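You operate a simulated robot arm through the tools that you are given. There is no shell and no other tool. Be economical: measure what you need, move in short steps, check, and stop when the job is done.

Carry out the task below with a simulated two-armed robot. There is one attempt and no reset: what you move stays moved.

TASK
Kit check: fold the grey sheet in half to make room, open the case and set out the fuses carton.
Fine: the carton stands on the wood-topped table; the case stays open. Set down upright: what you pick out.

The check looks at the end state, three seconds after you hand in, the way a careful person would. Anything else that was tipped, shoved, dropped, spilled or broken makes it a failure. Flat cloth is picked up by pressing the open fingertips on it (5 to 10 N) and closing them slowly along it; thin cloth reads only 2 to 8 mm in the jaws.

THE ROBOT
Two 7-joint arms with two-finger parallel grippers on one trunk, on a base that drives. Base frame: it is fixed to the floor where the robot stands at the start and does not move with it; the origin is under the middle of the robot, x ahead of it, y to its left, z up; the surface under the hand at the start is at about z = 800. Lengths are in mm, angles in degrees, forces in N, time in s.
The left shoulder is at the start at [61, 199, 1079], the right one opposite. With the tool pointing down near the work surface each hand reaches from about 300 to 720 mm from the robot's upright axis, wherever it stands, measured 20 degrees to its own side. Places, roughly: black seat [500, 1750, 1000]; case latch [300, 700, 800]; case lid [400, 700, 900]; grey sheet [500, 200, 800]; orange panel [500, 2250, 750]; red panel [750, 1250, 750]; top of the wood-topped table [500, 600, 800]. Payload 1.57 kg a hand.
The TCP of each hand is the grasp point between the finger pads, 30 mm short of the fingertips. In the tool frame z runs along the fingers and y along their closing line. Largest opening 110 mm; finger width 24, thickness 12; the body of the gripper, 48 by 112 mm, starts 78 mm behind the TCP.
Orientation is that of the tool frame in the base frame, as a unit quaternion [w, x, y, z]. With the fingers straight down and closing along the base's y, the tool's x points along the base's -x, its y along +y and its z along -z.

THE INTERFACE
- The arms move only by the tool nudge_tool. It takes "left_deltas", "right_deltas" or both (then of equal length, played together; a hand with none holds still); each is a list of rows, each an object of numbers (a shift or turn left out is 0, a gripper value left out holds the last): "jaw": the opening, from 0 (shut) to 1 (fully open); "x", "y", "z": the shift along the base's x, y, z in m; "wx", "wy", "wz": the turn, a rotation vector about the base's x, y, z in degrees. In form: [{"jaw": .., "x": .., "y": .., "z": .., "wx": .., "wy": .., "wz": ..}, ...]. A call has 1 to 12 rows; each row shifts and turns the commanded pose from where the row before left it. Rows are played at 5 a second. More than 50 mm and 8.6 degrees between two rows, or a gripper value outside its range, and nothing of the call is played. Where a pose cannot be reached the arm comes as near as it can. A force on the tool above 40 N (or 10 N above the force at the start of the call, whichever is more), or a blocked arm, ends the call early, and 0.2 s more pass. Each finger travels about 72 mm/s and halts on what it meets, pressing with about 25 N; the grip force reading is that of the motor and also rises with nothing between the fingers. The clock runs only during rows and for 0.2 s after the last one: add rows that do not move to give the fingers time. It gives the time, the measured TCP pose, the force on the tool (base axes), the opening and the grip force at its end, in the units of the frame above (readings bear some noise), with the torque about the TCP (base axes, N m) and any sound that the robot's microphone picked up.
- Cameras (640 x 400 px; columns grow to the right, rows downward): "scene" is now at [96.2, 42.3, 1665.6]; the picture's right is [0.48, -0.88, 0.00], its down [-0.75, -0.41, -0.52] and it looks along [0.46, 0.25, -0.85] (base axes); focal length 283 px, centre (320, 200). "left" rides on the left gripper at [70, -16, -141] in its tool frame; the picture's right is [0.23, 0.97, 0.00], its down [-0.85, 0.20, -0.48] and it looks along [-0.47, 0.11, 0.88] (tool axes); focal length 222 px, centre (320, 200). "right" rides on the right gripper at [70, 16, -141] in its tool frame; the picture's right is [-0.23, 0.97, 0.00], its down [-0.85, -0.20, -0.48] and it looks along [-0.47, -0.11, 0.88] (tool axes); focal length 222 px, centre (320, 200).
- snapshot(camera): a new picture of that camera. No time passes.
- move_column(by): slides the trunk up (or, below 0, down) by that many mm; the arms and the scene camera ride with it, the base frame stays. It gives what a move gives, with no picture.
- steer(legs): drives the robot by 1 to 6 legs, each [ahead, left, turn to the left] in mm, mm and degrees, along the robot's own axes; the way and the turn of a leg run together, so that a leg with both is an arc; at most 1500 mm and 180 degrees a leg. The arms and the cameras ride along, it lands a little off, and it stops where it bumps. It gives what a move gives.
- aim_head(pan, tilt): turns the head with the scene camera to pan (to the left, within 86 degrees either way) and tilt (down, from -29 to 69), counted from straight ahead of the robot. It gives what a move gives.
- point_at(camera, pixels): for up to 12 pixels [column, row] of the newest picture of that camera ("zoom" is the newest enlarged one), the place [x, y, z] in the base frame of the surface seen there, good to about 2 mm, but the place of the scene camera against the robot may be out by one fixed shift of up to 25 mm in any direction. No time passes.
- enlarge(camera, box): a new picture of the part [left, top, right, bottom] of that camera's present view, enlarged. No time passes.
- close_job(): hands the job in; it is judged then, once.

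Work in short steps. Measure before you move; look again where a grasp or a placing could have gone wrong, and mend it. You have 80 turns and 62 pictures in all, those below and enlarged ones among them. Open the grippers and draw the arms clear of the work before you hand the job in, unless the task says otherwise; then end with one line.

The tools are called after "Call:" by a JSON object that holds its "op" and its "data". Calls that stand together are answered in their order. nudge_tool: Moves the arms, as the interface text tells. Its arguments: {"type":"object","properties":{"left_deltas":{"type":"array","items":{"type":"object","properties":{"jaw":{"type":"number"},"x":{"type":"number"},"y":{"type":"number"},"z":{"type":"number"},"wx":{"type":"number"},"wy":{"type":"number"},"wz":{"type":"number"}}}},"right_deltas":{"type":"array","items":{"type":"object","properties":{"jaw":{"type":"number"},"x":{"type":"number"},"y":{"type":"number"},"z":{"type":"number"},"wx":{"type":"number"},"wy":{"type":"number"},"wz":{"type":"number"}}}}},"required":[]} The other tools are called the same way: move_column (by) slides the trunk up or down; steer (legs) drives the base; aim_head (pan, tilt) turns the head that bears the scene camera; snapshot (camera) takes a picture; point_at (camera, pixels) gives the place of the surface under pixels of a picture; enlarge (camera, box) takes an enlarged picture of a part of a camera's view; close_job () hands the job in.

At the start:

```text
t: 0.0
left_position: [367.5, 492.7, 1211.1]
left_ee_rot: [-0.001, 0.0, 1.0, -0.001]
left_force: [0.5, 0.8, 0.1]
left_wrist_torque: [0.02, 0.0, 0.0]
left_finger_gap: 109.9
left_grasp_force: 0.0
right_position: [309.5, 39.6, 1230.3]
right_ee_rot: [-0.001, 0.0, 1.0, -0.001]
right_force: [0.7, 0.0, 0.3]
right_wrist_torque: [-0.01, 0.02, 0.01]
right_finger_gap: 110.0
right_grasp_force: 0.1
trunk travel left (down, up): [-675.0, 315.0]
robot x, y, heading: [-2.6, 2.5, 0.3]
head pan, tilt: [28.5, 58.5]
```

scene: 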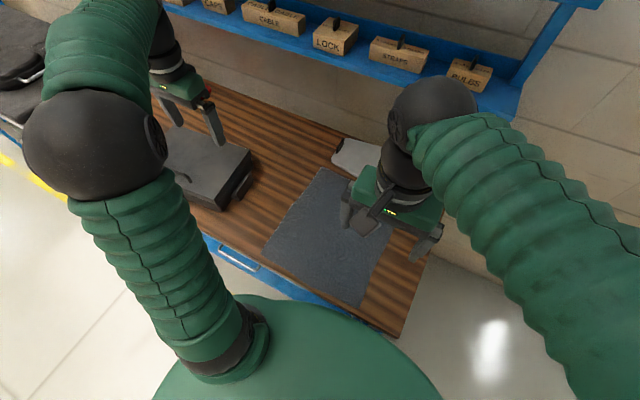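
right: 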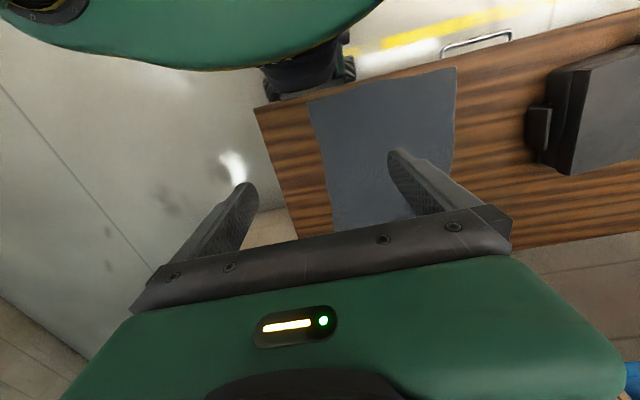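
left: 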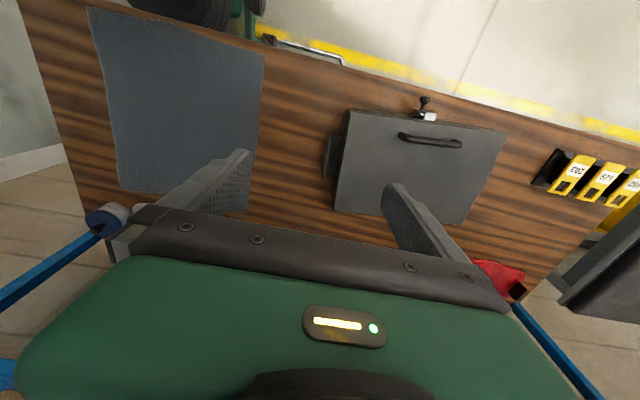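

The left picture shows the sheet (corners near (88,8), (264,55), (248,212), (118,190)) and the case with its latch near (425,110). I measure these first.

Call:
{"op": "point_at", "data": {"camera": "left", "pixels": [[92, 12], [261, 57], [247, 205], [119, 188], [349, 113], [505, 132], [461, 222], [336, 203], [425, 102], [428, 117], [405, 138], [330, 155]]}}

Call:
{"op": "enlarge", "data": {"camera": "left", "box": [300, 80, 540, 230]}}

Call:
{"op": "enlarge", "data": {"camera": "scene", "box": [160, 100, 440, 340]}}

```text
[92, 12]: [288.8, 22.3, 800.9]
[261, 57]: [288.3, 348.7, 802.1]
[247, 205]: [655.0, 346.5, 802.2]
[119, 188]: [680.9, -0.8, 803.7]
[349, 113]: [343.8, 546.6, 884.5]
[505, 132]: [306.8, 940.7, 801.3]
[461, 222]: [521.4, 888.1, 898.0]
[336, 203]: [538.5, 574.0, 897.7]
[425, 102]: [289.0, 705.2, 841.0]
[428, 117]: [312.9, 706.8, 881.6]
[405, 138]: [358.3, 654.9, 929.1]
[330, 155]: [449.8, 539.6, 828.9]
```

```text
2.67 times, centred on (420, 155) of left
```

zoom: 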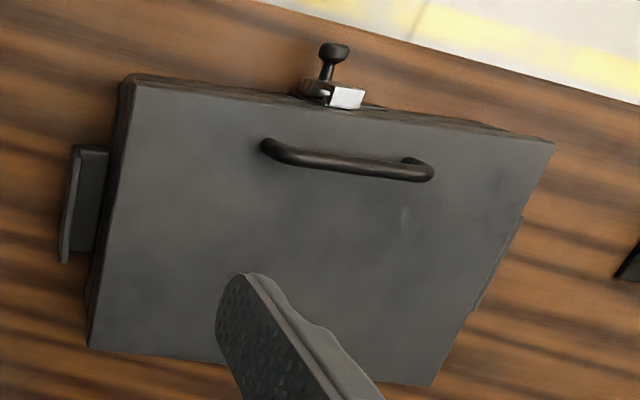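

```text
1.67 times, centred on (300, 220) of scene
```

zoom: 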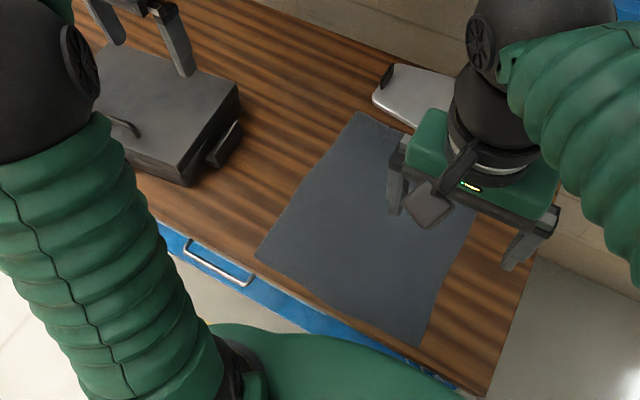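

Sheet spans about x 288–670, y 10–348. I strafe left by 170 to stand centred on it, with arms high and clear, then look.

Call:
{"op": "steer", "data": {"legs": [[0, 170, 0]]}}

Call:
{"op": "aim_head", "data": {"pan": 0, "tilt": 55}}

Call:
{"op": "snapshot", "data": {"camera": "scene"}}

Call:
{"op": "snapshot", "data": {"camera": "right"}}

```text
t: 1.5
left_position: [369.6, 653.1, 1213.6]
left_ee_rot: [0.0, 0.0, 1.0, 0.004]
left_force: [0.5, -0.6, 0.3]
left_wrist_torque: [0.01, 0.06, 0.0]
left_finger_gap: 110.0
left_grasp_force: 0.0
right_position: [310.3, 198.0, 1230.5]
right_ee_rot: [0.0, 0.002, 1.0, 0.004]
right_force: [0.1, -0.7, -0.1]
right_wrist_torque: [0.03, -0.02, 0.01]
right_finger_gap: 109.8
right_grasp_force: 0.1
trunk travel left (down, up): [-675.0, 315.0]
robot x, y, heading: [1.0, 169.9, 0.2]
head pan, tilt: [28.5, 58.5]
```

```text
t: 2.4
left_position: [368.1, 667.1, 1208.1]
left_ee_rot: [0.0, 0.0, 1.0, -0.002]
left_force: [-0.6, 0.0, -0.5]
left_wrist_torque: [-0.02, 0.0, 0.02]
left_finger_gap: 109.9
left_grasp_force: 0.0
right_position: [308.4, 211.9, 1231.1]
right_ee_rot: [0.001, 0.0, 1.0, -0.002]
right_force: [-0.8, 0.7, -0.5]
right_wrist_torque: [-0.04, -0.01, 0.01]
right_finger_gap: 109.9
right_grasp_force: 0.1
trunk travel left (down, up): [-675.0, 315.0]
robot x, y, heading: [-2.6, 167.0, 0.1]
head pan, tilt: [0.0, 55.0]
```

```text
56 pictures are left
```

scene: 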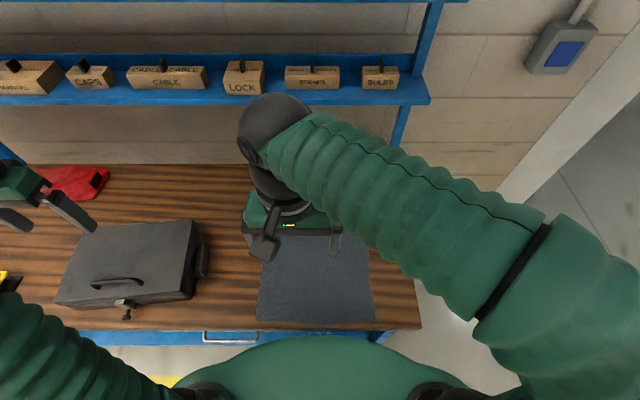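

```text
55 pictures are left
```

right: 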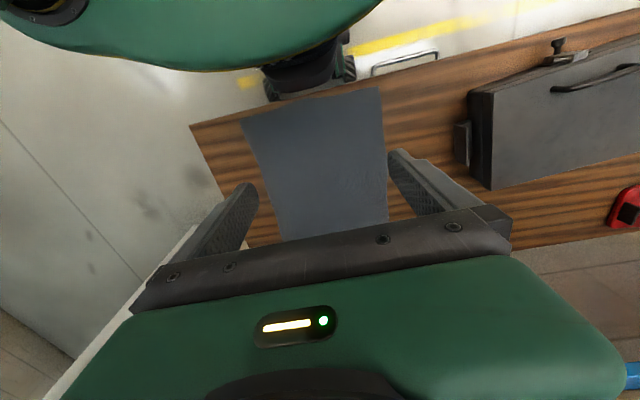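

I measure the sheet edge in the right picture: near corners at (243,122), (379,90); side edges; near table edge.

Call:
{"op": "point_at", "data": {"camera": "right", "pixels": [[244, 123], [377, 92], [310, 108], [384, 215], [284, 232], [265, 180], [381, 150], [310, 95], [192, 128]]}}

Call:
{"op": "nudge_tool", "data": {"right_deltas": [{"y": -0.04}, {"y": -0.04}, {"y": -0.04}, {"y": -0.03}, {"x": 0.02}], "left_deltas": [{"y": -0.05}, {"y": -0.05}, {"y": -0.05}, {"y": -0.05}, {"y": -0.05}]}}

Call:
{"op": "snapshot", "data": {"camera": "scene"}}

Call:
{"op": "snapshot", "data": {"camera": "left"}}

```text
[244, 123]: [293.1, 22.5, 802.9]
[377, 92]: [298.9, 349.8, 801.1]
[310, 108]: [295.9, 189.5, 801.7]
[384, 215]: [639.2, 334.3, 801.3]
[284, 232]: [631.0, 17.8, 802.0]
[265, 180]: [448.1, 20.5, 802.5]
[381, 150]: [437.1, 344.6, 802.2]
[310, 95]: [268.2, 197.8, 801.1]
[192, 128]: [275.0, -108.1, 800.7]
```

```text
t: 3.6
left_position: [368.0, 411.0, 1211.0]
left_ee_rot: [0.0, 0.0, 1.0, 0.0]
left_force: [0.5, 1.0, 0.1]
left_wrist_torque: [0.04, 0.01, 0.02]
left_finger_gap: 109.7
left_grasp_force: 0.0
right_position: [329.3, 57.3, 1231.4]
right_ee_rot: [0.0, 0.002, 1.0, -0.001]
right_force: [0.5, 0.9, 1.0]
right_wrist_torque: [0.01, 0.05, 0.03]
right_finger_gap: 110.2
right_grasp_force: 0.0
trunk travel left (down, up): [-675.0, 315.0]
robot x, y, heading: [-3.0, 168.3, -0.0]
head pan, tilt: [0.0, 55.0]
```

```text
54 pictures are left
```

scene: 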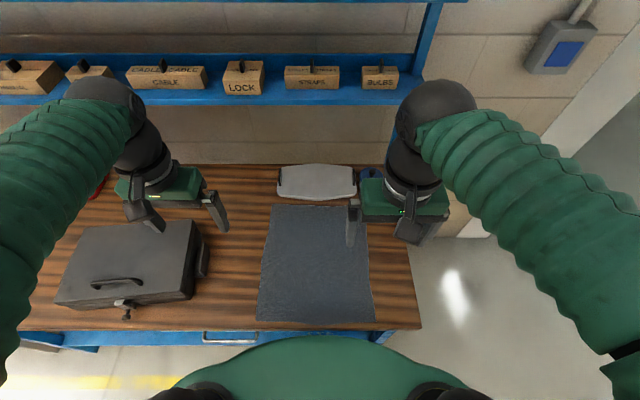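

```text
53 pictures are left
```

left: 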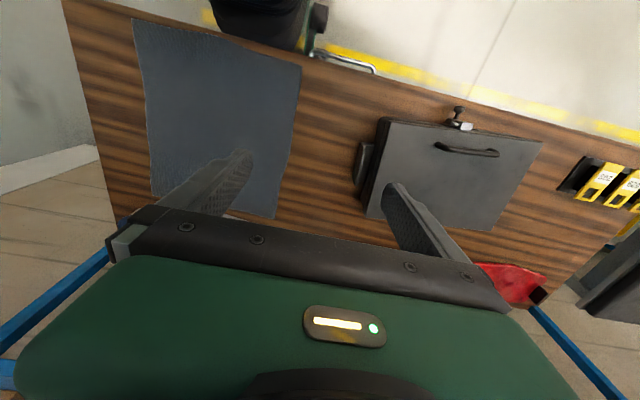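

Scene picture shows the whole sheet: far corners (277,206), (366,207); near (258,319), (373,321); silver tray just behind it. I measure those.

Call:
{"op": "point_at", "data": {"camera": "scene", "pixels": [[277, 208], [345, 208], [260, 318], [371, 320], [320, 208], [316, 197], [280, 193], [355, 197], [280, 171], [320, 182], [355, 180]]}}

Call:
{"op": "enlarge", "data": {"camera": "scene", "box": [240, 150, 420, 340]}}

```text
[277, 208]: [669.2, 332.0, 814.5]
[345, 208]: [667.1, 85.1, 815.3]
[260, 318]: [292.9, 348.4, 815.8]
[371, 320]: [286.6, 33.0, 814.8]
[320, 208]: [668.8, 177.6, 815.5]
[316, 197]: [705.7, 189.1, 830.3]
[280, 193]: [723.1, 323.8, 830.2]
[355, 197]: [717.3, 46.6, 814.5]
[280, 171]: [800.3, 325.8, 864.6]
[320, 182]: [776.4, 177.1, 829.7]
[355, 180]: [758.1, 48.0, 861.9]
```

```text
2.11 times, centred on (330, 245) of scene
```

zoom: 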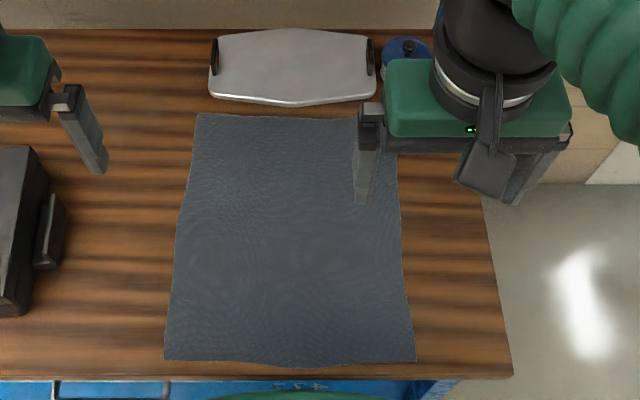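

The sheet is about 375 by 320 and its near edge is at x≈294. I'll pinch both near corners with both hands and fold toward the far edge (x≈670); first I go above the corners with jaws at 0.4.

Call:
{"op": "nudge_tool", "data": {"left_deltas": [{"jaw": 0.4, "x": -0.0075, "y": -0.0116, "z": -0.044}, {"x": -0.0075, "y": -0.0116, "z": -0.044}, {"x": -0.0075, "y": -0.0116, "z": -0.044}, {"x": -0.0075, "y": -0.0116, "z": -0.044}, {"x": -0.0075, "y": -0.0116, "z": -0.044}, {"x": -0.0075, "y": -0.0116, "z": -0.044}, {"x": -0.0075, "y": -0.0116, "z": -0.044}, {"x": -0.0075, "y": -0.0116, "z": -0.044}, {}], "right_deltas": [{"jaw": 0.4, "x": -0.0026, "y": -0.0006, "z": -0.0465}, {"x": -0.0026, "y": -0.0006, "z": -0.0465}, {"x": -0.0026, "y": -0.0006, "z": -0.0465}, {"x": -0.0026, "y": -0.0006, "z": -0.0465}, {"x": -0.0026, "y": -0.0006, "z": -0.0465}, {"x": -0.0026, "y": -0.0006, "z": -0.0465}, {"x": -0.0026, "y": -0.0006, "z": -0.0465}, {"x": -0.0026, "y": -0.0006, "z": -0.0465}, {}]}}

Call:
{"op": "snapshot", "data": {"camera": "left"}}

Call:
{"op": "snapshot", "data": {"camera": "right"}}

```text
t: 5.6
left_position: [306.3, 318.9, 861.8]
left_ee_rot: [0.002, 0.0, 1.0, 0.0]
left_force: [0.1, -0.1, 0.2]
left_wrist_torque: [-0.02, -0.06, -0.01]
left_finger_gap: 43.9
left_grasp_force: 0.0
right_position: [306.5, 54.7, 858.9]
right_ee_rot: [0.001, 0.001, 1.0, -0.001]
right_force: [0.3, -0.2, -0.2]
right_wrist_torque: [-0.02, -0.07, -0.02]
right_finger_gap: 43.8
right_grasp_force: 0.0
trunk travel left (down, up): [-675.0, 315.0]
robot x, y, heading: [-1.0, 168.2, 0.1]
head pan, tilt: [0.0, 55.0]
```

```text
51 pictures are left
```

left: 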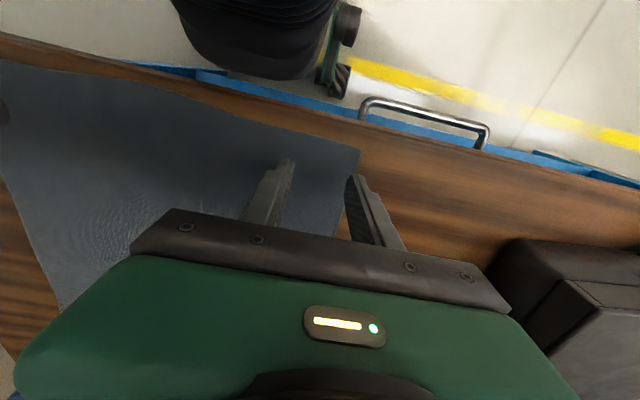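

```text
50 pictures are left
```

right: 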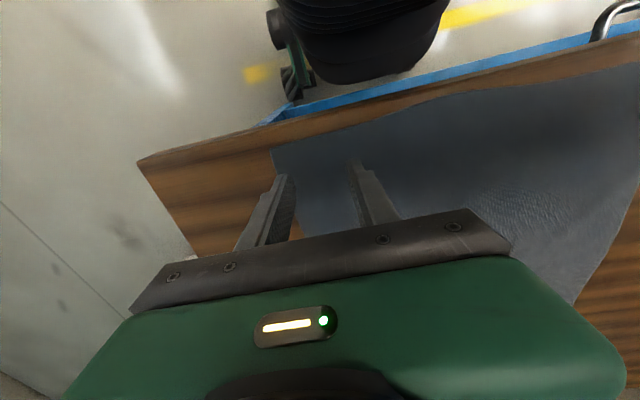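

The outer fingertips are right at the sheet's side edges, so I shift both hands 16–18 mm inward and descend gently toward contact.

Call:
{"op": "nudge_tool", "data": {"left_deltas": [{"y": -0.018, "z": -0.01}, {"z": -0.014}, {"z": -0.004}, {"z": -0.002}, {}], "right_deltas": [{"y": 0.016, "z": -0.01}, {"z": -0.011}, {"z": -0.004}, {"z": -0.002}, {}]}}

```text
t: 6.8
left_position: [308.6, 302.7, 831.7]
left_ee_rot: [0.003, 0.0, 1.0, 0.0]
left_force: [-3.3, 2.9, 34.2]
left_wrist_torque: [0.06, 0.32, -0.08]
left_finger_gap: 44.0
left_grasp_force: 0.0
right_position: [306.5, 70.0, 832.4]
right_ee_rot: [0.001, 0.001, 1.0, 0.0]
right_force: [0.1, -0.3, -0.4]
right_wrist_torque: [0.0, -0.02, 0.01]
right_finger_gap: 43.9
right_grasp_force: 0.0
trunk travel left (down, up): [-675.0, 315.0]
robot x, y, heading: [0.2, 173.2, 0.1]
head pan, tilt: [0.0, 55.0]
stopped in row 5 (left hand): the force on the tool passed its limit at 43 N (the readings are from after the stop); the commanded pose is now the measured one
```

Left is pressing too hard (34 N), right is not touching yet. I ease left up 1 mm and lower right in 0.5 mm steps.

Call:
{"op": "nudge_tool", "data": {"left_deltas": [{"z": 0.001}, {}, {}], "right_deltas": [{"z": -0.0005}, {"z": -0.0005}, {}]}}

```text
t: 7.6
left_position: [308.5, 302.2, 830.3]
left_ee_rot: [0.004, 0.0, 1.0, 0.001]
left_force: [-3.8, 2.3, 27.3]
left_wrist_torque: [0.11, 0.27, -0.04]
left_finger_gap: 44.0
left_grasp_force: 0.0
right_position: [306.8, 69.1, 830.1]
right_ee_rot: [0.001, 0.001, 1.0, 0.0]
right_force: [1.3, 0.1, 0.6]
right_wrist_torque: [0.02, 0.0, -0.01]
right_finger_gap: 44.2
right_grasp_force: 0.1
trunk travel left (down, up): [-675.0, 315.0]
robot x, y, heading: [2.5, 169.2, 0.1]
head pan, tilt: [0.0, 55.0]
```

Left needs about 2.5 mm more relief; right a little lower.

Call:
{"op": "nudge_tool", "data": {"left_deltas": [{"z": 0.0015}, {"z": 0.001}, {}], "right_deltas": [{"z": -0.001}, {"z": -0.0005}, {}]}}

```text
t: 8.3
left_position: [307.9, 301.0, 834.0]
left_ee_rot: [0.002, 0.0, 1.0, -0.001]
left_force: [-0.3, 0.2, -0.3]
left_wrist_torque: [0.02, 0.05, 0.03]
left_finger_gap: 44.0
left_grasp_force: 0.0
right_position: [307.2, 68.8, 830.5]
right_ee_rot: [0.002, 0.002, 1.0, -0.001]
right_force: [-4.2, -3.3, 33.5]
right_wrist_torque: [0.32, 0.26, 0.1]
right_finger_gap: 43.8
right_grasp_force: 0.1
trunk travel left (down, up): [-675.0, 315.0]
robot x, y, heading: [-4.3, 168.4, 0.1]
head pan, tilt: [0.0, 55.0]
stopped in row 3 (right hand): the force on the tool passed its limit at 41 N (the readings are from after the stop); the commanded pose is now the measured one
```

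Stiffness looks like ~11 N/mm. I set right up 2 mm and left down 1.3 mm, aiming at 7–10 N each.

Call:
{"op": "nudge_tool", "data": {"left_deltas": [{"z": -0.0007}, {"z": -0.0005}, {}], "right_deltas": [{"z": 0.001}, {"z": 0.001}, {}]}}

```text
t: 9.1
left_position: [309.0, 301.9, 831.6]
left_ee_rot: [0.002, 0.0, 1.0, 0.0]
left_force: [-1.6, -0.1, 5.2]
left_wrist_torque: [0.04, 0.09, 0.02]
left_finger_gap: 43.8
left_grasp_force: 0.0
right_position: [308.5, 70.1, 830.9]
right_ee_rot: [0.002, 0.001, 1.0, 0.0]
right_force: [-1.0, 0.9, 1.0]
right_wrist_torque: [-0.01, 0.05, -0.02]
right_finger_gap: 44.3
right_grasp_force: 0.0
trunk travel left (down, up): [-675.0, 315.0]
robot x, y, heading: [-0.3, 166.3, 0.2]
head pan, tilt: [0.0, 55.0]
```

Left reads 5 N, right 1 N; a touch more on both.

Call:
{"op": "nudge_tool", "data": {"left_deltas": [{"z": -0.0003}, {}], "right_deltas": [{"z": -0.0007}, {}]}}

```text
t: 9.7
left_position: [309.0, 300.7, 831.2]
left_ee_rot: [0.003, 0.001, 1.0, -0.002]
left_force: [0.0, -0.7, 2.3]
left_wrist_torque: [0.03, 0.06, 0.03]
left_finger_gap: 44.0
left_grasp_force: 0.0
right_position: [308.4, 69.9, 831.0]
right_ee_rot: [0.001, 0.0, 1.0, -0.001]
right_force: [0.7, -0.3, 7.4]
right_wrist_torque: [0.07, 0.0, 0.05]
right_finger_gap: 43.8
right_grasp_force: 0.1
trunk travel left (down, up): [-675.0, 315.0]
robot x, y, heading: [2.0, 171.2, 0.1]
head pan, tilt: [0.0, 55.0]
```

Right at 7 N; left goes down 0.5 mm more, then both close slowly.

Call:
{"op": "nudge_tool", "data": {"left_deltas": [{"z": -0.0005}, {"jaw": 0.36}, {"jaw": 0.32}, {"jaw": 0.28}, {"jaw": 0.24}, {"jaw": 0.2}, {"jaw": 0.16}, {"jaw": 0.12}, {"jaw": 0.08}, {"jaw": 0.04}, {"jaw": 0.0}, {}], "right_deltas": [{}, {"jaw": 0.36}, {"jaw": 0.32}, {"jaw": 0.28}, {"jaw": 0.24}, {"jaw": 0.2}, {"jaw": 0.16}, {"jaw": 0.12}, {"jaw": 0.08}, {"jaw": 0.04}, {"jaw": 0.0}, {}]}}

Call:
{"op": "snapshot", "data": {"camera": "scene"}}

```text
t: 12.3
left_position: [309.2, 301.4, 830.7]
left_ee_rot: [0.002, 0.0, 1.0, 0.0]
left_force: [1.1, -2.4, 20.5]
left_wrist_torque: [-0.1, 0.08, 0.02]
left_finger_gap: 7.9
left_grasp_force: 25.1
right_position: [307.6, 68.7, 830.9]
right_ee_rot: [0.001, 0.0, 1.0, 0.0]
right_force: [0.6, 0.7, 4.1]
right_wrist_torque: [-0.01, -0.01, -0.01]
right_finger_gap: 0.2
right_grasp_force: 21.2
trunk travel left (down, up): [-675.0, 315.0]
robot x, y, heading: [0.6, 167.9, -0.0]
head pan, tilt: [0.0, 55.0]
```

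```text
49 pictures are left
```

scene: 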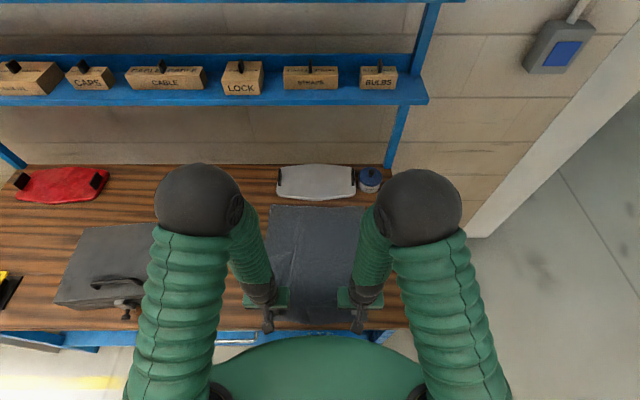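

Left caught cloth (7.9 mm gap), right missed (0.2). Right reopens and presses a bit harder; left eases up 1 mm and holds.

Call:
{"op": "nudge_tool", "data": {"left_deltas": [{"z": 0.001}, {}, {}, {}, {}, {}, {}], "right_deltas": [{"z": 0.003}, {"jaw": 0.4}, {}, {"z": -0.0015}, {"z": -0.0015}, {"z": -0.0004}, {}]}}

```text
t: 13.9
left_position: [309.8, 302.1, 831.9]
left_ee_rot: [0.003, 0.0, 1.0, 0.0]
left_force: [-0.4, -0.2, -0.3]
left_wrist_torque: [-0.01, 0.01, 0.0]
left_finger_gap: 7.3
left_grasp_force: 25.0
right_position: [307.5, 70.1, 832.0]
right_ee_rot: [0.001, 0.002, 1.0, -0.001]
right_force: [0.9, -2.4, 13.3]
right_wrist_torque: [-0.34, -0.04, 0.04]
right_finger_gap: 44.4
right_grasp_force: 0.6
trunk travel left (down, up): [-675.0, 315.0]
robot x, y, heading: [0.0, 166.9, 0.1]
head pan, tilt: [0.0, 55.0]
```

Right presses with 13 N; I close it slowly.

Call:
{"op": "nudge_tool", "data": {"right_deltas": [{"jaw": 0.36}, {"jaw": 0.32}, {"jaw": 0.28}, {"jaw": 0.24}, {"jaw": 0.2}, {"jaw": 0.16}, {"jaw": 0.12}, {"jaw": 0.08}, {"jaw": 0.04}, {"jaw": 0.0}, {}, {}]}}

```text
t: 16.5
left_position: [310.0, 301.8, 831.4]
left_ee_rot: [0.003, 0.0, 1.0, -0.001]
left_force: [-1.0, -12.9, 0.3]
left_wrist_torque: [-0.39, 0.0, -0.05]
left_finger_gap: 7.9
left_grasp_force: 25.0
right_position: [308.2, 70.8, 832.1]
right_ee_rot: [0.001, 0.0, 1.0, 0.001]
right_force: [0.9, 11.8, 19.1]
right_wrist_torque: [0.18, 0.0, -0.04]
right_finger_gap: 2.3
right_grasp_force: 23.9
trunk travel left (down, up): [-675.0, 315.0]
robot x, y, heading: [-0.8, 170.4, 0.2]
head pan, tilt: [0.0, 55.0]
```

Right caught too (2.3 mm), and the cloth is taut between the hands (12 N). I relax 3 mm each inward, lift 40 mm and look.

Call:
{"op": "nudge_tool", "data": {"left_deltas": [{"y": -0.003}, {"z": 0.01}, {"z": 0.015}, {"z": 0.015}, {}], "right_deltas": [{"y": 0.003}, {"z": 0.01}, {"z": 0.015}, {"z": 0.015}, {}]}}

Call:
{"op": "snapshot", "data": {"camera": "right"}}

Call:
{"op": "snapshot", "data": {"camera": "left"}}

```text
t: 17.7
left_position: [310.6, 298.8, 872.3]
left_ee_rot: [0.001, 0.0, 1.0, -0.001]
left_force: [-0.1, -2.8, 0.1]
left_wrist_torque: [-0.08, 0.01, -0.05]
left_finger_gap: 7.5
left_grasp_force: 25.1
right_position: [308.9, 72.6, 872.0]
right_ee_rot: [0.002, 0.001, 1.0, -0.001]
right_force: [0.4, 2.3, -0.1]
right_wrist_torque: [0.07, 0.0, 0.0]
right_finger_gap: 2.3
right_grasp_force: 24.1
trunk travel left (down, up): [-675.0, 315.0]
robot x, y, heading: [-0.0, 168.2, 0.1]
head pan, tilt: [0.0, 55.0]
```

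```text
48 pictures are left
```

right: 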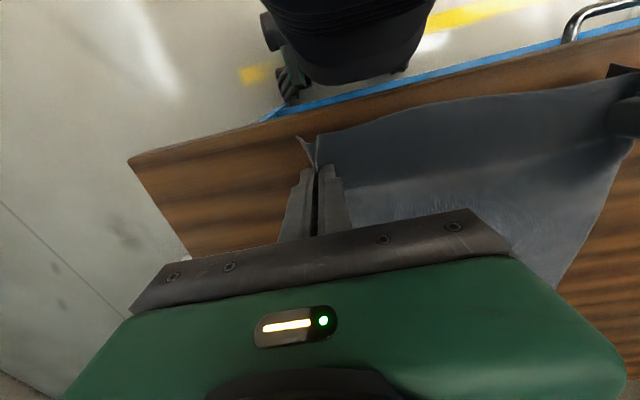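

```text
47 pictures are left
```

left: 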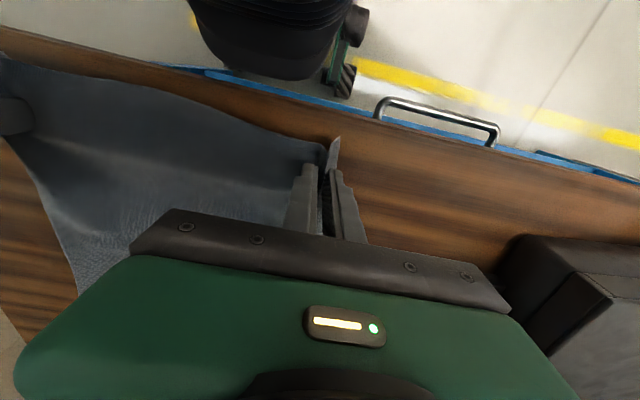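

Both corners are held. I carry the edge over an arc, half way first.

Call:
{"op": "nudge_tool", "data": {"left_deltas": [{"x": 0.01, "z": 0.019}, {"x": 0.01, "z": 0.019}, {"x": 0.0125, "z": 0.015}, {"x": 0.0125, "z": 0.015}, {"x": 0.0175, "z": 0.011}, {"x": 0.0175, "z": 0.011}, {"x": 0.02, "z": 0.008}, {"x": 0.02, "z": 0.008}, {"x": 0.0225, "z": 0.0035}, {"x": 0.0225, "z": 0.0035}, {"x": 0.02}, {}], "right_deltas": [{"x": 0.01, "z": 0.019}, {"x": 0.01, "z": 0.019}, {"x": 0.0125, "z": 0.015}, {"x": 0.0125, "z": 0.015}, {"x": 0.0175, "z": 0.011}, {"x": 0.0175, "z": 0.011}, {"x": 0.02, "z": 0.008}, {"x": 0.02, "z": 0.008}, {"x": 0.0225, "z": 0.0035}, {"x": 0.0225, "z": 0.0035}, {"x": 0.02}, {}]}}

Call:
{"op": "snapshot", "data": {"camera": "scene"}}

```text
t: 20.3
left_position: [494.9, 298.5, 985.4]
left_ee_rot: [0.003, 0.001, 1.0, -0.002]
left_force: [-0.1, -2.1, 0.0]
left_wrist_torque: [-0.1, -0.02, -0.03]
left_finger_gap: 7.5
left_grasp_force: 24.8
right_position: [492.7, 73.4, 983.2]
right_ee_rot: [0.002, 0.001, 1.0, -0.001]
right_force: [-0.3, 2.3, 0.0]
right_wrist_torque: [0.07, -0.03, 0.01]
right_finger_gap: 2.1
right_grasp_force: 24.0
trunk travel left (down, up): [-675.0, 315.0]
robot x, y, heading: [0.0, 170.9, -0.1]
head pan, tilt: [0.0, 55.0]
```

```text
46 pictures are left
```

scene: 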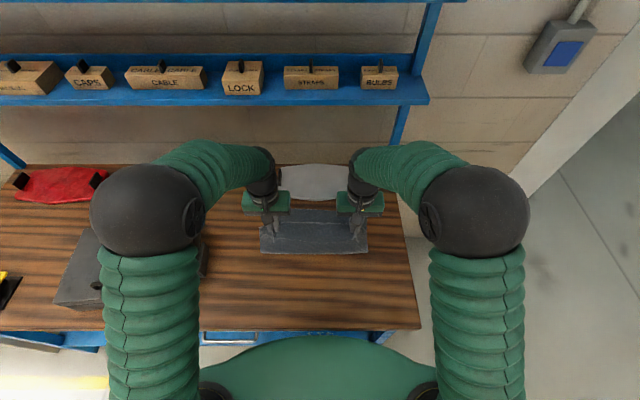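

The fold is going well. I carry down to the far edge, x≈657.

Call:
{"op": "nudge_tool", "data": {"left_deltas": [{"x": 0.025, "z": -0.006}, {"x": 0.02, "z": -0.007}, {"x": 0.02, "z": -0.009}, {"x": 0.017, "z": -0.012}, {"x": 0.017, "z": -0.013}, {"x": 0.015, "z": -0.015}, {"x": 0.015, "z": -0.015}, {"x": 0.012, "z": -0.017}, {"x": 0.01, "z": -0.018}, {"x": 0.008, "z": -0.018}, {"x": 0.004, "z": -0.012}, {}], "right_deltas": [{"x": 0.025, "z": -0.006}, {"x": 0.02, "z": -0.007}, {"x": 0.02, "z": -0.009}, {"x": 0.017, "z": -0.012}, {"x": 0.017, "z": -0.013}, {"x": 0.015, "z": -0.015}, {"x": 0.015, "z": -0.015}, {"x": 0.012, "z": -0.017}, {"x": 0.01, "z": -0.018}, {"x": 0.008, "z": -0.018}, {"x": 0.004, "z": -0.012}, {}]}}

Call:
{"op": "snapshot", "data": {"camera": "left"}}

Call:
{"op": "snapshot", "data": {"camera": "scene"}}

```text
t: 22.9
left_position: [658.5, 298.9, 843.4]
left_ee_rot: [0.002, 0.0, 1.0, -0.001]
left_force: [-0.7, -1.8, 1.0]
left_wrist_torque: [-0.06, 0.02, -0.01]
left_finger_gap: 7.1
left_grasp_force: 25.0
right_position: [658.0, 72.6, 842.6]
right_ee_rot: [0.001, 0.0, 1.0, -0.001]
right_force: [-0.3, 1.5, 0.4]
right_wrist_torque: [0.09, -0.03, 0.0]
right_finger_gap: 2.3
right_grasp_force: 23.8
trunk travel left (down, up): [-675.0, 315.0]
robot x, y, heading: [-2.0, 170.5, 0.2]
head pan, tilt: [0.0, 55.0]
```

```text
45 pictures are left
```

left: 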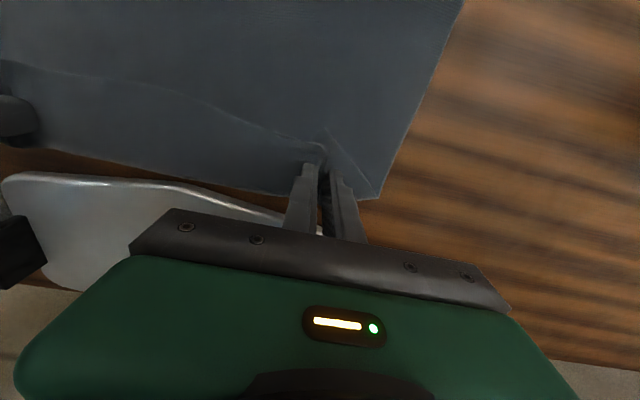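

```text
44 pictures are left
```

scene: 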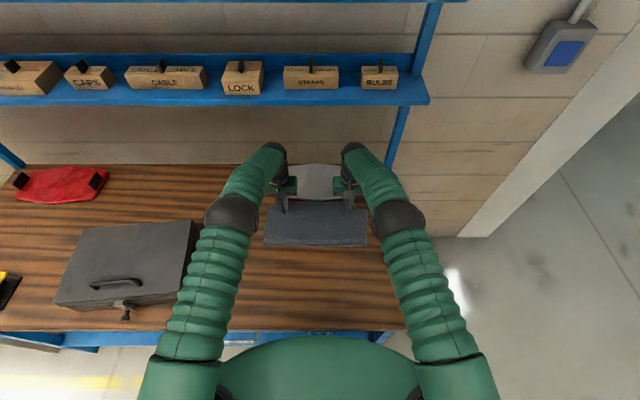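

I check the top-layer edge against the bottom far edge in the left picture.

Call:
{"op": "point_at", "data": {"camera": "left", "pixels": [[100, 75], [220, 112], [310, 142], [60, 152], [200, 183], [270, 195], [375, 198], [365, 190], [190, 190]]}}

```text
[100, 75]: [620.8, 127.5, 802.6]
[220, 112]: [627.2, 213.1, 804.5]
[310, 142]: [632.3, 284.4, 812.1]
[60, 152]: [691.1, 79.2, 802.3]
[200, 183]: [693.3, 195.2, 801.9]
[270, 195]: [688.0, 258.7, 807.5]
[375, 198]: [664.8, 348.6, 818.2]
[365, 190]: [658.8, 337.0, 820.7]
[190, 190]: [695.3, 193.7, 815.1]
```

Unclear whether the line at x≈625 is a crease; I zoom in.

Call:
{"op": "enlarge", "data": {"camera": "left", "box": [0, 0, 480, 300]}}

Call:
{"op": "enlarge", "data": {"camera": "scene", "box": [240, 150, 400, 260]}}

```text
1.33 times, centred on (240, 150) of left
```

zoom: 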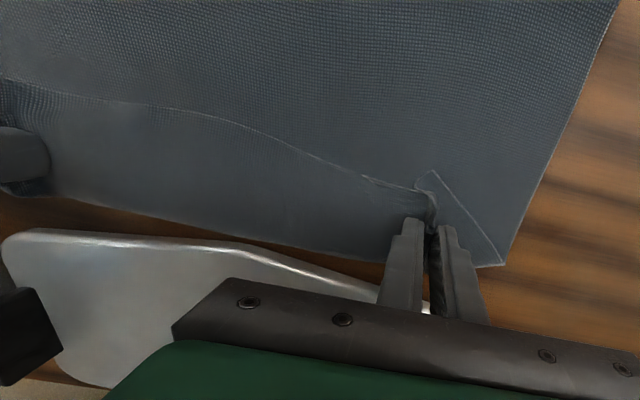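

```text
3.64 times, centred on (320, 205) of scene
```

zoom: 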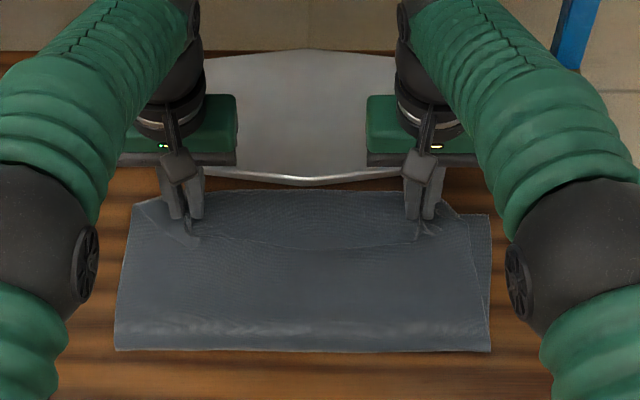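

The zoom shows the top hem hanging back toward the robot (edge at x≈625 mid) short of the bottom edge (≈690). I lift, overshoot forward, tighten slightly, and come down pulling back so the hem flips forward.

Call:
{"op": "nudge_tool", "data": {"left_deltas": [{"z": 0.015}, {"z": 0.02, "y": 0.002}, {"x": 0.016, "z": 0.005}, {"x": 0.016}, {}, {}, {"z": -0.008}, {"x": -0.004, "z": -0.01}, {"x": -0.005, "z": -0.01}, {"x": -0.005, "z": -0.008}, {"x": -0.004, "z": -0.006}, {}], "right_deltas": [{"z": 0.015}, {"z": 0.02, "y": -0.002}, {"x": 0.016, "z": 0.005}, {"x": 0.016}, {}, {}, {"z": -0.008}, {"x": -0.004, "z": -0.01}, {"x": -0.005, "z": -0.01}, {"x": -0.005, "z": -0.008}, {"x": -0.004, "z": -0.006}, {}]}}

Call:
{"op": "enlarge", "data": {"camera": "left", "box": [0, 0, 480, 300]}}

Call:
{"op": "enlarge", "data": {"camera": "scene", "box": [240, 150, 400, 260]}}

```text
t: 25.5
left_position: [665.7, 300.0, 842.0]
left_ee_rot: [0.002, 0.0, 1.0, 0.0]
left_force: [-0.2, -11.8, -0.1]
left_wrist_torque: [-0.39, -0.01, -0.03]
left_finger_gap: 6.7
left_grasp_force: 24.6
left hand out of reach, approached as far as the arm can: row 4
right_position: [657.9, 68.9, 840.8]
right_ee_rot: [0.001, 0.001, 1.0, 0.001]
right_force: [0.2, 11.5, 0.7]
right_wrist_torque: [0.34, -0.03, -0.06]
right_finger_gap: 2.1
right_grasp_force: 23.7
right hand out of reach, approached as far as the arm can: row 4
trunk travel left (down, up): [-675.0, 315.0]
robot x, y, heading: [3.1, 174.5, 0.1]
head pan, tilt: [0.0, 55.0]
```

```text
1.33 times, centred on (240, 150) of left
```

zoom: 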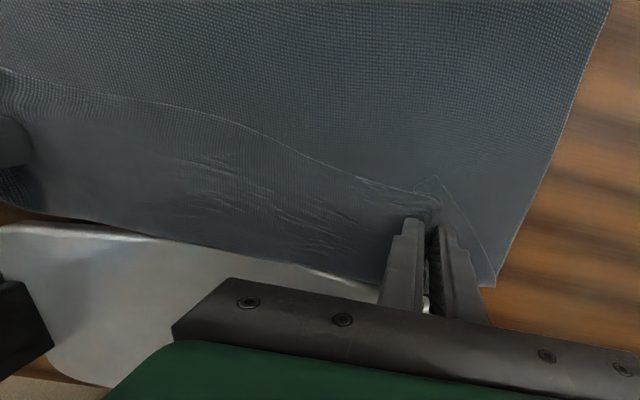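

```text
3.64 times, centred on (320, 205) of scene
```

zoom: 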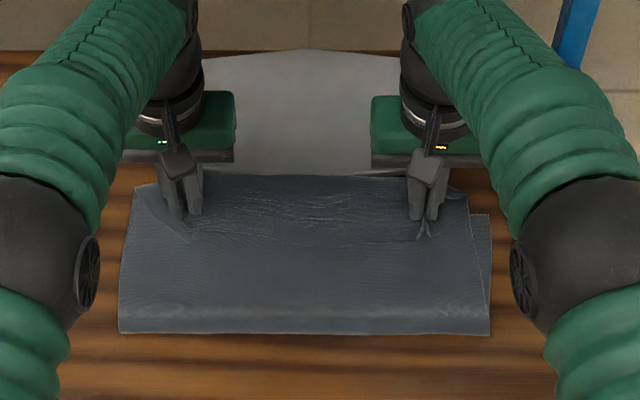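

The scene suggests the front crease is now fairly far back. I measure a profile from the scene (zoom) along the mid column, and edges.

Call:
{"op": "point_at", "data": {"camera": "zoom", "pixels": [[300, 183], [300, 195], [300, 220], [300, 240], [300, 260], [300, 285], [300, 305], [300, 320], [300, 329], [130, 325], [478, 240], [485, 325]]}}

Call:
{"op": "snapshot", "data": {"camera": "right"}}

```text
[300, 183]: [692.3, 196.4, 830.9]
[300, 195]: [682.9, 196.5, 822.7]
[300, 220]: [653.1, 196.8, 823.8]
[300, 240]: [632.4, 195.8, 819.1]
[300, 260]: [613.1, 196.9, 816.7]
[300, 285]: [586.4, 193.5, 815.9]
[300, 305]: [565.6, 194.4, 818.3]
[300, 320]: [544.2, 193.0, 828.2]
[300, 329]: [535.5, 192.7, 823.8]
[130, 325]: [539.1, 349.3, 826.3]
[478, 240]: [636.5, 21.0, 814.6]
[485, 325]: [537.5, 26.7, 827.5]
```

```text
39 pictures are left
```

right: 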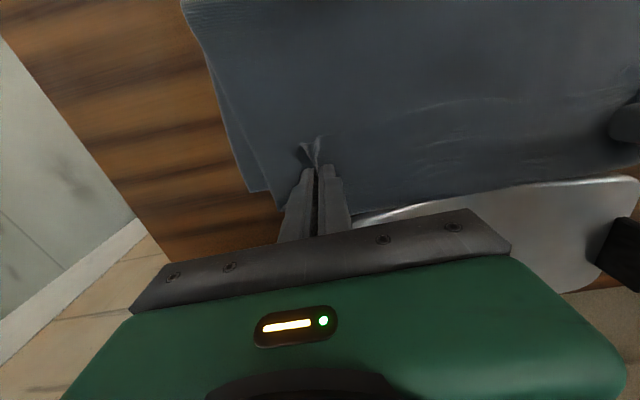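

The line is the hem edge: the cloth was slack and bulged forward beneath the hands (crease at x≈537 instead of ≈483). I go back up to (460, 995), pulling the crease back, then will redo the arc taut.

Call:
{"op": "nudge_tool", "data": {"left_deltas": [{"y": -0.002, "z": 0.025, "x": -0.008}, {"x": -0.018, "z": 0.025}, {"x": -0.02, "z": 0.025}, {"x": -0.025, "z": 0.02}, {"x": -0.025, "z": 0.02}, {"x": -0.03, "z": 0.015}, {"x": -0.03, "z": 0.015}, {"x": -0.03, "z": 0.005}, {"x": -0.02, "z": 0.0}, {}, {}], "right_deltas": [{"y": 0.002, "z": 0.025}, {"x": -0.018, "z": 0.025}, {"x": -0.02, "z": 0.025}, {"x": -0.025, "z": 0.02}, {"x": -0.025, "z": 0.02}, {"x": -0.03, "z": 0.015}, {"x": -0.03, "z": 0.015}, {"x": -0.03, "z": 0.005}, {"x": -0.02, "z": 0.0}, {}, {}]}}

Call:
{"op": "enlarge", "data": {"camera": "scene", "box": [220, 150, 420, 290]}}

Call:
{"op": "point_at", "data": {"camera": "zoom", "pixels": [[320, 180], [320, 200], [320, 220], [320, 240], [320, 260], [320, 280], [320, 300], [320, 320], [320, 340], [320, 360]]}}

```text
t: 27.9
left_position: [457.5, 298.4, 991.0]
left_ee_rot: [0.002, 0.0, 1.0, -0.001]
left_force: [0.3, -5.6, -0.3]
left_wrist_torque: [-0.16, 0.01, -0.03]
left_finger_gap: 6.4
left_grasp_force: 24.9
right_position: [458.3, 70.8, 990.0]
right_ee_rot: [0.001, 0.002, 1.0, -0.001]
right_force: [-0.2, 4.8, 0.2]
right_wrist_torque: [0.15, 0.0, 0.02]
right_finger_gap: 2.6
right_grasp_force: 23.7
trunk travel left (down, up): [-675.0, 315.0]
robot x, y, heading: [3.2, 169.8, -0.1]
head pan, tilt: [0.0, 55.0]
```

```text
2.86 times, centred on (320, 220) of scene
```

zoom: 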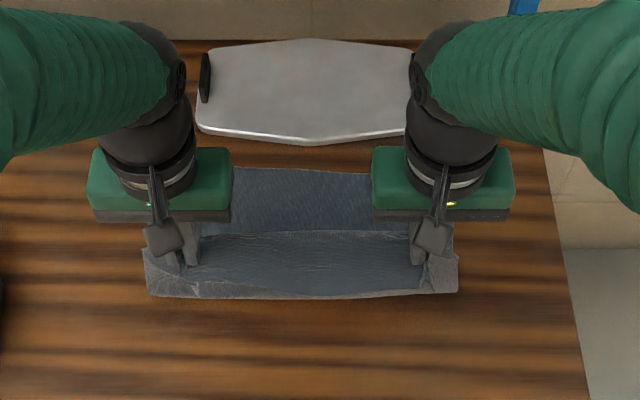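

```text
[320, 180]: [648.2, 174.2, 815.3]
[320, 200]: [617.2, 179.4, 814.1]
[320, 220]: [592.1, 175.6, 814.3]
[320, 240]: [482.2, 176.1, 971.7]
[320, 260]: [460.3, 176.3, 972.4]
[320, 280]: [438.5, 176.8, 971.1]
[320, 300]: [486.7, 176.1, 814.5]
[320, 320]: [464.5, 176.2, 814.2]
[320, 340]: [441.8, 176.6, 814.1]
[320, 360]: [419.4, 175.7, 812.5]
```

The cloth at the grips lies flat with the hem toward the robot, so without flipping the wrists this direction leaves a Z. Better: lay the sheet back flat and fold the far edge toward the robot, where the wrists can pitch forward. I lay it back now and release.

Call:
{"op": "nudge_tool", "data": {"left_deltas": [{"x": -0.03, "z": -0.005}, {"x": -0.03, "z": -0.013}, {"x": -0.025, "z": -0.02}, {"x": -0.022, "z": -0.025}, {"x": -0.018, "z": -0.027}, {"x": -0.015, "z": -0.03}, {"x": -0.012, "z": -0.03}, {"y": 0.002}, {"jaw": 0.25}, {}, {"z": 0.03}, {"z": 0.04}], "right_deltas": [{"x": -0.03, "z": -0.005}, {"x": -0.03, "z": -0.013}, {"x": -0.025, "z": -0.02}, {"x": -0.022, "z": -0.025}, {"x": -0.018, "z": -0.027}, {"x": -0.015, "z": -0.03}, {"x": -0.012, "z": -0.03}, {"y": -0.002}, {"jaw": 0.25}, {}, {"z": 0.03}, {"z": 0.04}]}}

Call:
{"op": "nudge_tool", "data": {"left_deltas": [{"z": 0.05, "y": 0.03}, {"z": 0.05, "y": 0.03}, {"z": 0.03, "y": 0.04}], "right_deltas": [{"z": 0.05, "y": -0.03}, {"z": 0.05, "y": -0.03}, {"z": 0.03, "y": -0.04}]}}

Call:
{"op": "enlarge", "data": {"camera": "scene", "box": [220, 150, 420, 340]}}

```text
t: 30.5
left_position: [301.6, 301.0, 910.1]
left_ee_rot: [0.004, 0.0, 1.0, 0.0]
left_force: [-0.6, -0.2, 0.4]
left_wrist_torque: [0.01, 0.01, 0.01]
left_finger_gap: 27.6
left_grasp_force: 0.0
right_position: [304.1, 69.1, 913.5]
right_ee_rot: [0.003, 0.001, 1.0, -0.001]
right_force: [0.3, -0.5, 0.1]
right_wrist_torque: [0.0, -0.03, 0.0]
right_finger_gap: 27.8
right_grasp_force: 0.0
trunk travel left (down, up): [-675.0, 315.0]
robot x, y, heading: [2.4, 168.5, -0.3]
head pan, tilt: [0.0, 55.0]
```

```text
refused: row 1 steps farther than a row can; nothing moved
```

```text
2.11 times, centred on (320, 245) of scene
```

zoom: 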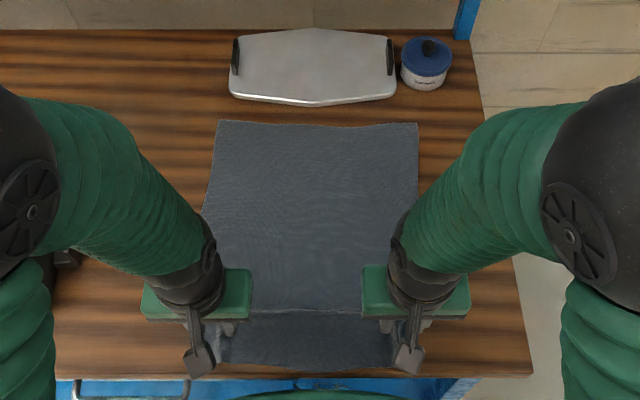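

Released. I raise the hands aside to see how the sheet lies.

Call:
{"op": "nudge_tool", "data": {"left_deltas": [{"z": 0.04, "y": 0.02}, {"z": 0.04, "y": 0.02}, {"z": 0.04, "y": 0.025}, {"z": 0.03, "y": 0.03}], "right_deltas": [{"z": 0.04, "y": -0.02}, {"z": 0.04, "y": -0.02}, {"z": 0.04, "y": -0.025}, {"z": 0.03, "y": -0.03}]}}

Call:
{"op": "enlarge", "data": {"camera": "scene", "box": [220, 150, 420, 340]}}

Call:
{"op": "snapshot", "data": {"camera": "right"}}

```text
t: 31.5
left_position: [302.7, 396.5, 1061.4]
left_ee_rot: [0.003, 0.0, 1.0, -0.001]
left_force: [-0.1, 0.3, -0.4]
left_wrist_torque: [-0.02, -0.02, 0.02]
left_finger_gap: 27.7
left_grasp_force: 0.1
right_position: [305.6, -25.8, 1060.7]
right_ee_rot: [0.002, 0.0, 1.0, 0.0]
right_force: [0.1, 0.1, 0.4]
right_wrist_torque: [-0.04, -0.02, -0.02]
right_finger_gap: 27.6
right_grasp_force: 0.0
trunk travel left (down, up): [-675.0, 315.0]
robot x, y, heading: [-0.6, 170.6, 0.2]
head pan, tilt: [0.0, 55.0]
```

```text
2.11 times, centred on (320, 245) of scene
```

zoom: 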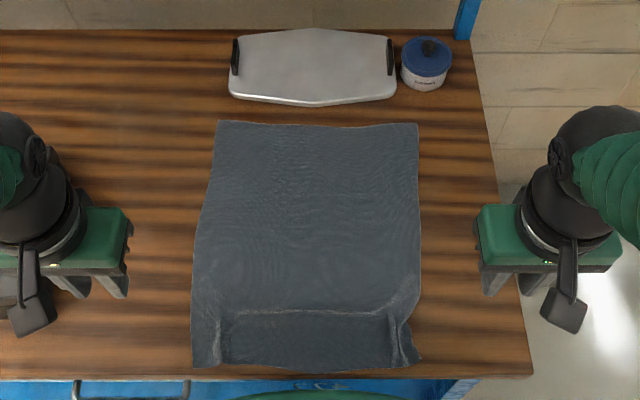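

```text
35 pictures are left
```

right: 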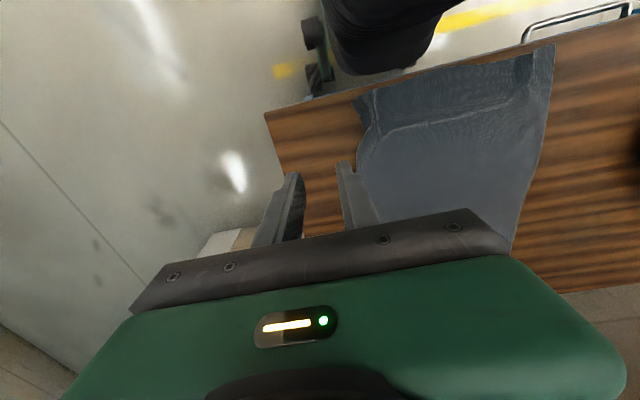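

The sheet is flat again with a small wrinkle near the front. I measure the far edge and profile.

Call:
{"op": "point_at", "data": {"camera": "zoom", "pixels": [[221, 124], [415, 127], [320, 128], [195, 362], [418, 360], [320, 364], [320, 315], [320, 340], [212, 200], [419, 220], [316, 104], [398, 322]]}}

```text
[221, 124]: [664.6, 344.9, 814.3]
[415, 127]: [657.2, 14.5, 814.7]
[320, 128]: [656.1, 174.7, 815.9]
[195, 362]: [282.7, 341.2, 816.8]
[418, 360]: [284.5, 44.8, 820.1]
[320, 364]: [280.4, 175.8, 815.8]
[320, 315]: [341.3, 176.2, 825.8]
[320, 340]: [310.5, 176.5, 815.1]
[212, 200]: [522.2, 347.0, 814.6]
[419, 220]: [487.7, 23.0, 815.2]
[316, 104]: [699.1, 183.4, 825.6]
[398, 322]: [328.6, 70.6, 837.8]
```

Far edge is at x≈660. I move both hands above the far corners (x 648; y 308 and 50), jaws at 0.4.

Call:
{"op": "nudge_tool", "data": {"left_deltas": [{"jaw": 0.4, "x": 0.038, "y": -0.0098, "z": -0.021}, {"x": 0.038, "y": -0.0098, "z": -0.021}, {"x": 0.038, "y": -0.0098, "z": -0.021}, {"x": 0.038, "y": -0.0098, "z": -0.021}, {"x": 0.038, "y": -0.0098, "z": -0.021}, {"x": 0.038, "y": -0.0098, "z": -0.021}, {"x": 0.038, "y": -0.0098, "z": -0.021}, {"x": 0.038, "y": -0.0098, "z": -0.021}, {"x": 0.041, "y": -0.0096, "z": -0.021}, {"z": -0.015}, {}], "right_deltas": [{"jaw": 0.4, "x": 0.038, "y": 0.0085, "z": -0.021}, {"x": 0.038, "y": 0.0085, "z": -0.021}, {"x": 0.038, "y": 0.0085, "z": -0.021}, {"x": 0.038, "y": 0.0085, "z": -0.021}, {"x": 0.038, "y": 0.0085, "z": -0.021}, {"x": 0.038, "y": 0.0085, "z": -0.021}, {"x": 0.038, "y": 0.0085, "z": -0.021}, {"x": 0.038, "y": 0.0085, "z": -0.021}, {"x": 0.038, "y": 0.0085, "z": -0.021}, {"z": -0.015}, {}]}}

Call:
{"op": "snapshot", "data": {"camera": "left"}}

Call:
{"op": "snapshot", "data": {"camera": "right"}}

```text
t: 33.9
left_position: [651.5, 308.4, 857.3]
left_ee_rot: [0.002, 0.0, 1.0, -0.001]
left_force: [-0.7, -0.5, 0.1]
left_wrist_torque: [-0.01, -0.04, 0.02]
left_finger_gap: 43.8
left_grasp_force: 0.0
right_position: [648.8, 51.3, 857.0]
right_ee_rot: [0.002, 0.001, 1.0, -0.001]
right_force: [0.2, 0.2, 0.1]
right_wrist_torque: [0.01, 0.0, -0.02]
right_finger_gap: 43.7
right_grasp_force: 0.2
trunk travel left (down, up): [-675.0, 315.0]
robot x, y, heading: [1.1, 168.6, -0.1]
head pan, tilt: [0.0, 55.0]
```

```text
34 pictures are left
```

left: 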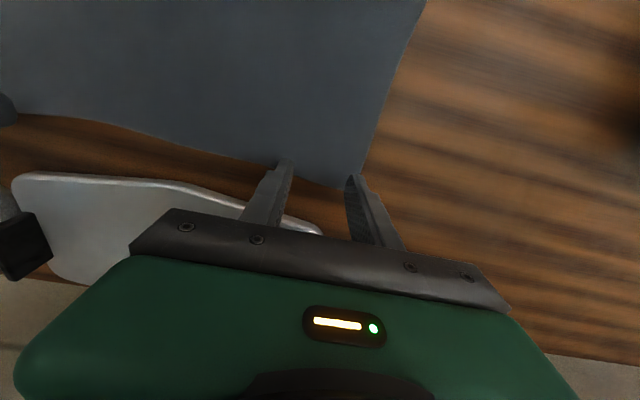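

```text
33 pictures are left
```

right: 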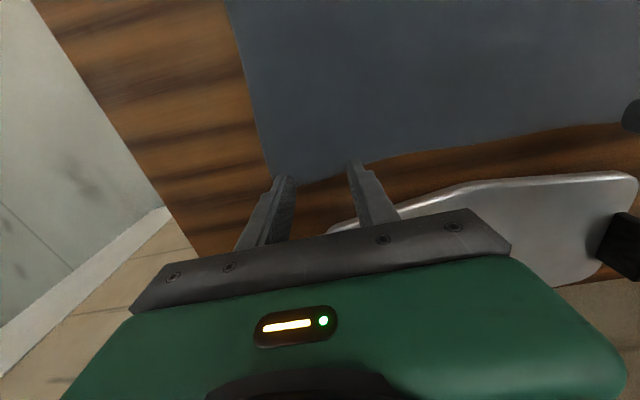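

I measure the far edge with the wrist cameras for placing the tips.

Call:
{"op": "point_at", "data": {"camera": "left", "pixels": [[240, 153], [318, 176], [362, 183], [372, 150], [284, 165]]}}

Call:
{"op": "point_at", "data": {"camera": "right", "pixels": [[380, 157], [320, 174], [275, 178], [260, 130], [440, 147]]}}

```text
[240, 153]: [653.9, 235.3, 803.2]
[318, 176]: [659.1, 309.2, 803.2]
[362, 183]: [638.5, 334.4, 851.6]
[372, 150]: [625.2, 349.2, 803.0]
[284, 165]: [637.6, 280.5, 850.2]
```

```text
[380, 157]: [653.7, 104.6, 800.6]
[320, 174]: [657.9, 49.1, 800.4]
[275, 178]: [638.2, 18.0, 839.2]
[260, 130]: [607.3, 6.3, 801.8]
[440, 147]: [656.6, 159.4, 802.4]
```

Edge x≈658 at both corners. I move back 8 mm, and descend to just above contact.

Call:
{"op": "nudge_tool", "data": {"left_deltas": [{"x": -0.009, "z": -0.01}, {"z": -0.01}, {"z": -0.004}, {}], "right_deltas": [{"x": -0.008, "z": -0.01}, {"z": -0.01}, {"z": -0.004}, {}]}}

Call:
{"op": "nudge_tool", "data": {"left_deltas": [{"z": -0.0008}, {}], "right_deltas": [{"z": -0.0008}, {}]}}

```text
t: 34.9
left_position: [641.1, 307.3, 833.4]
left_ee_rot: [0.003, 0.0, 1.0, -0.002]
left_force: [0.2, 0.1, -0.4]
left_wrist_torque: [0.0, 0.02, 0.03]
left_finger_gap: 44.2
left_grasp_force: 0.1
right_position: [640.9, 50.9, 833.6]
right_ee_rot: [0.001, 0.0, 1.0, -0.001]
right_force: [-0.7, 0.3, -0.1]
right_wrist_torque: [0.03, -0.01, 0.03]
right_finger_gap: 43.7
right_grasp_force: 0.1
trunk travel left (down, up): [-675.0, 315.0]
robot x, y, heading: [1.7, 169.8, -0.0]
head pan, tilt: [0.0, 55.0]
```

```text
t: 35.5
left_position: [641.1, 307.4, 832.1]
left_ee_rot: [0.002, 0.0, 1.0, -0.001]
left_force: [-0.7, -0.6, 1.1]
left_wrist_torque: [0.01, 0.06, 0.01]
left_finger_gap: 44.0
left_grasp_force: 0.0
right_position: [641.6, 51.3, 832.9]
right_ee_rot: [0.0, 0.001, 1.0, -0.001]
right_force: [-0.4, -0.6, 0.5]
right_wrist_torque: [0.04, -0.01, -0.03]
right_finger_gap: 44.0
right_grasp_force: 0.1
trunk travel left (down, up): [-675.0, 315.0]
robot x, y, heading: [0.9, 169.4, -0.2]
head pan, tilt: [0.0, 55.0]
```

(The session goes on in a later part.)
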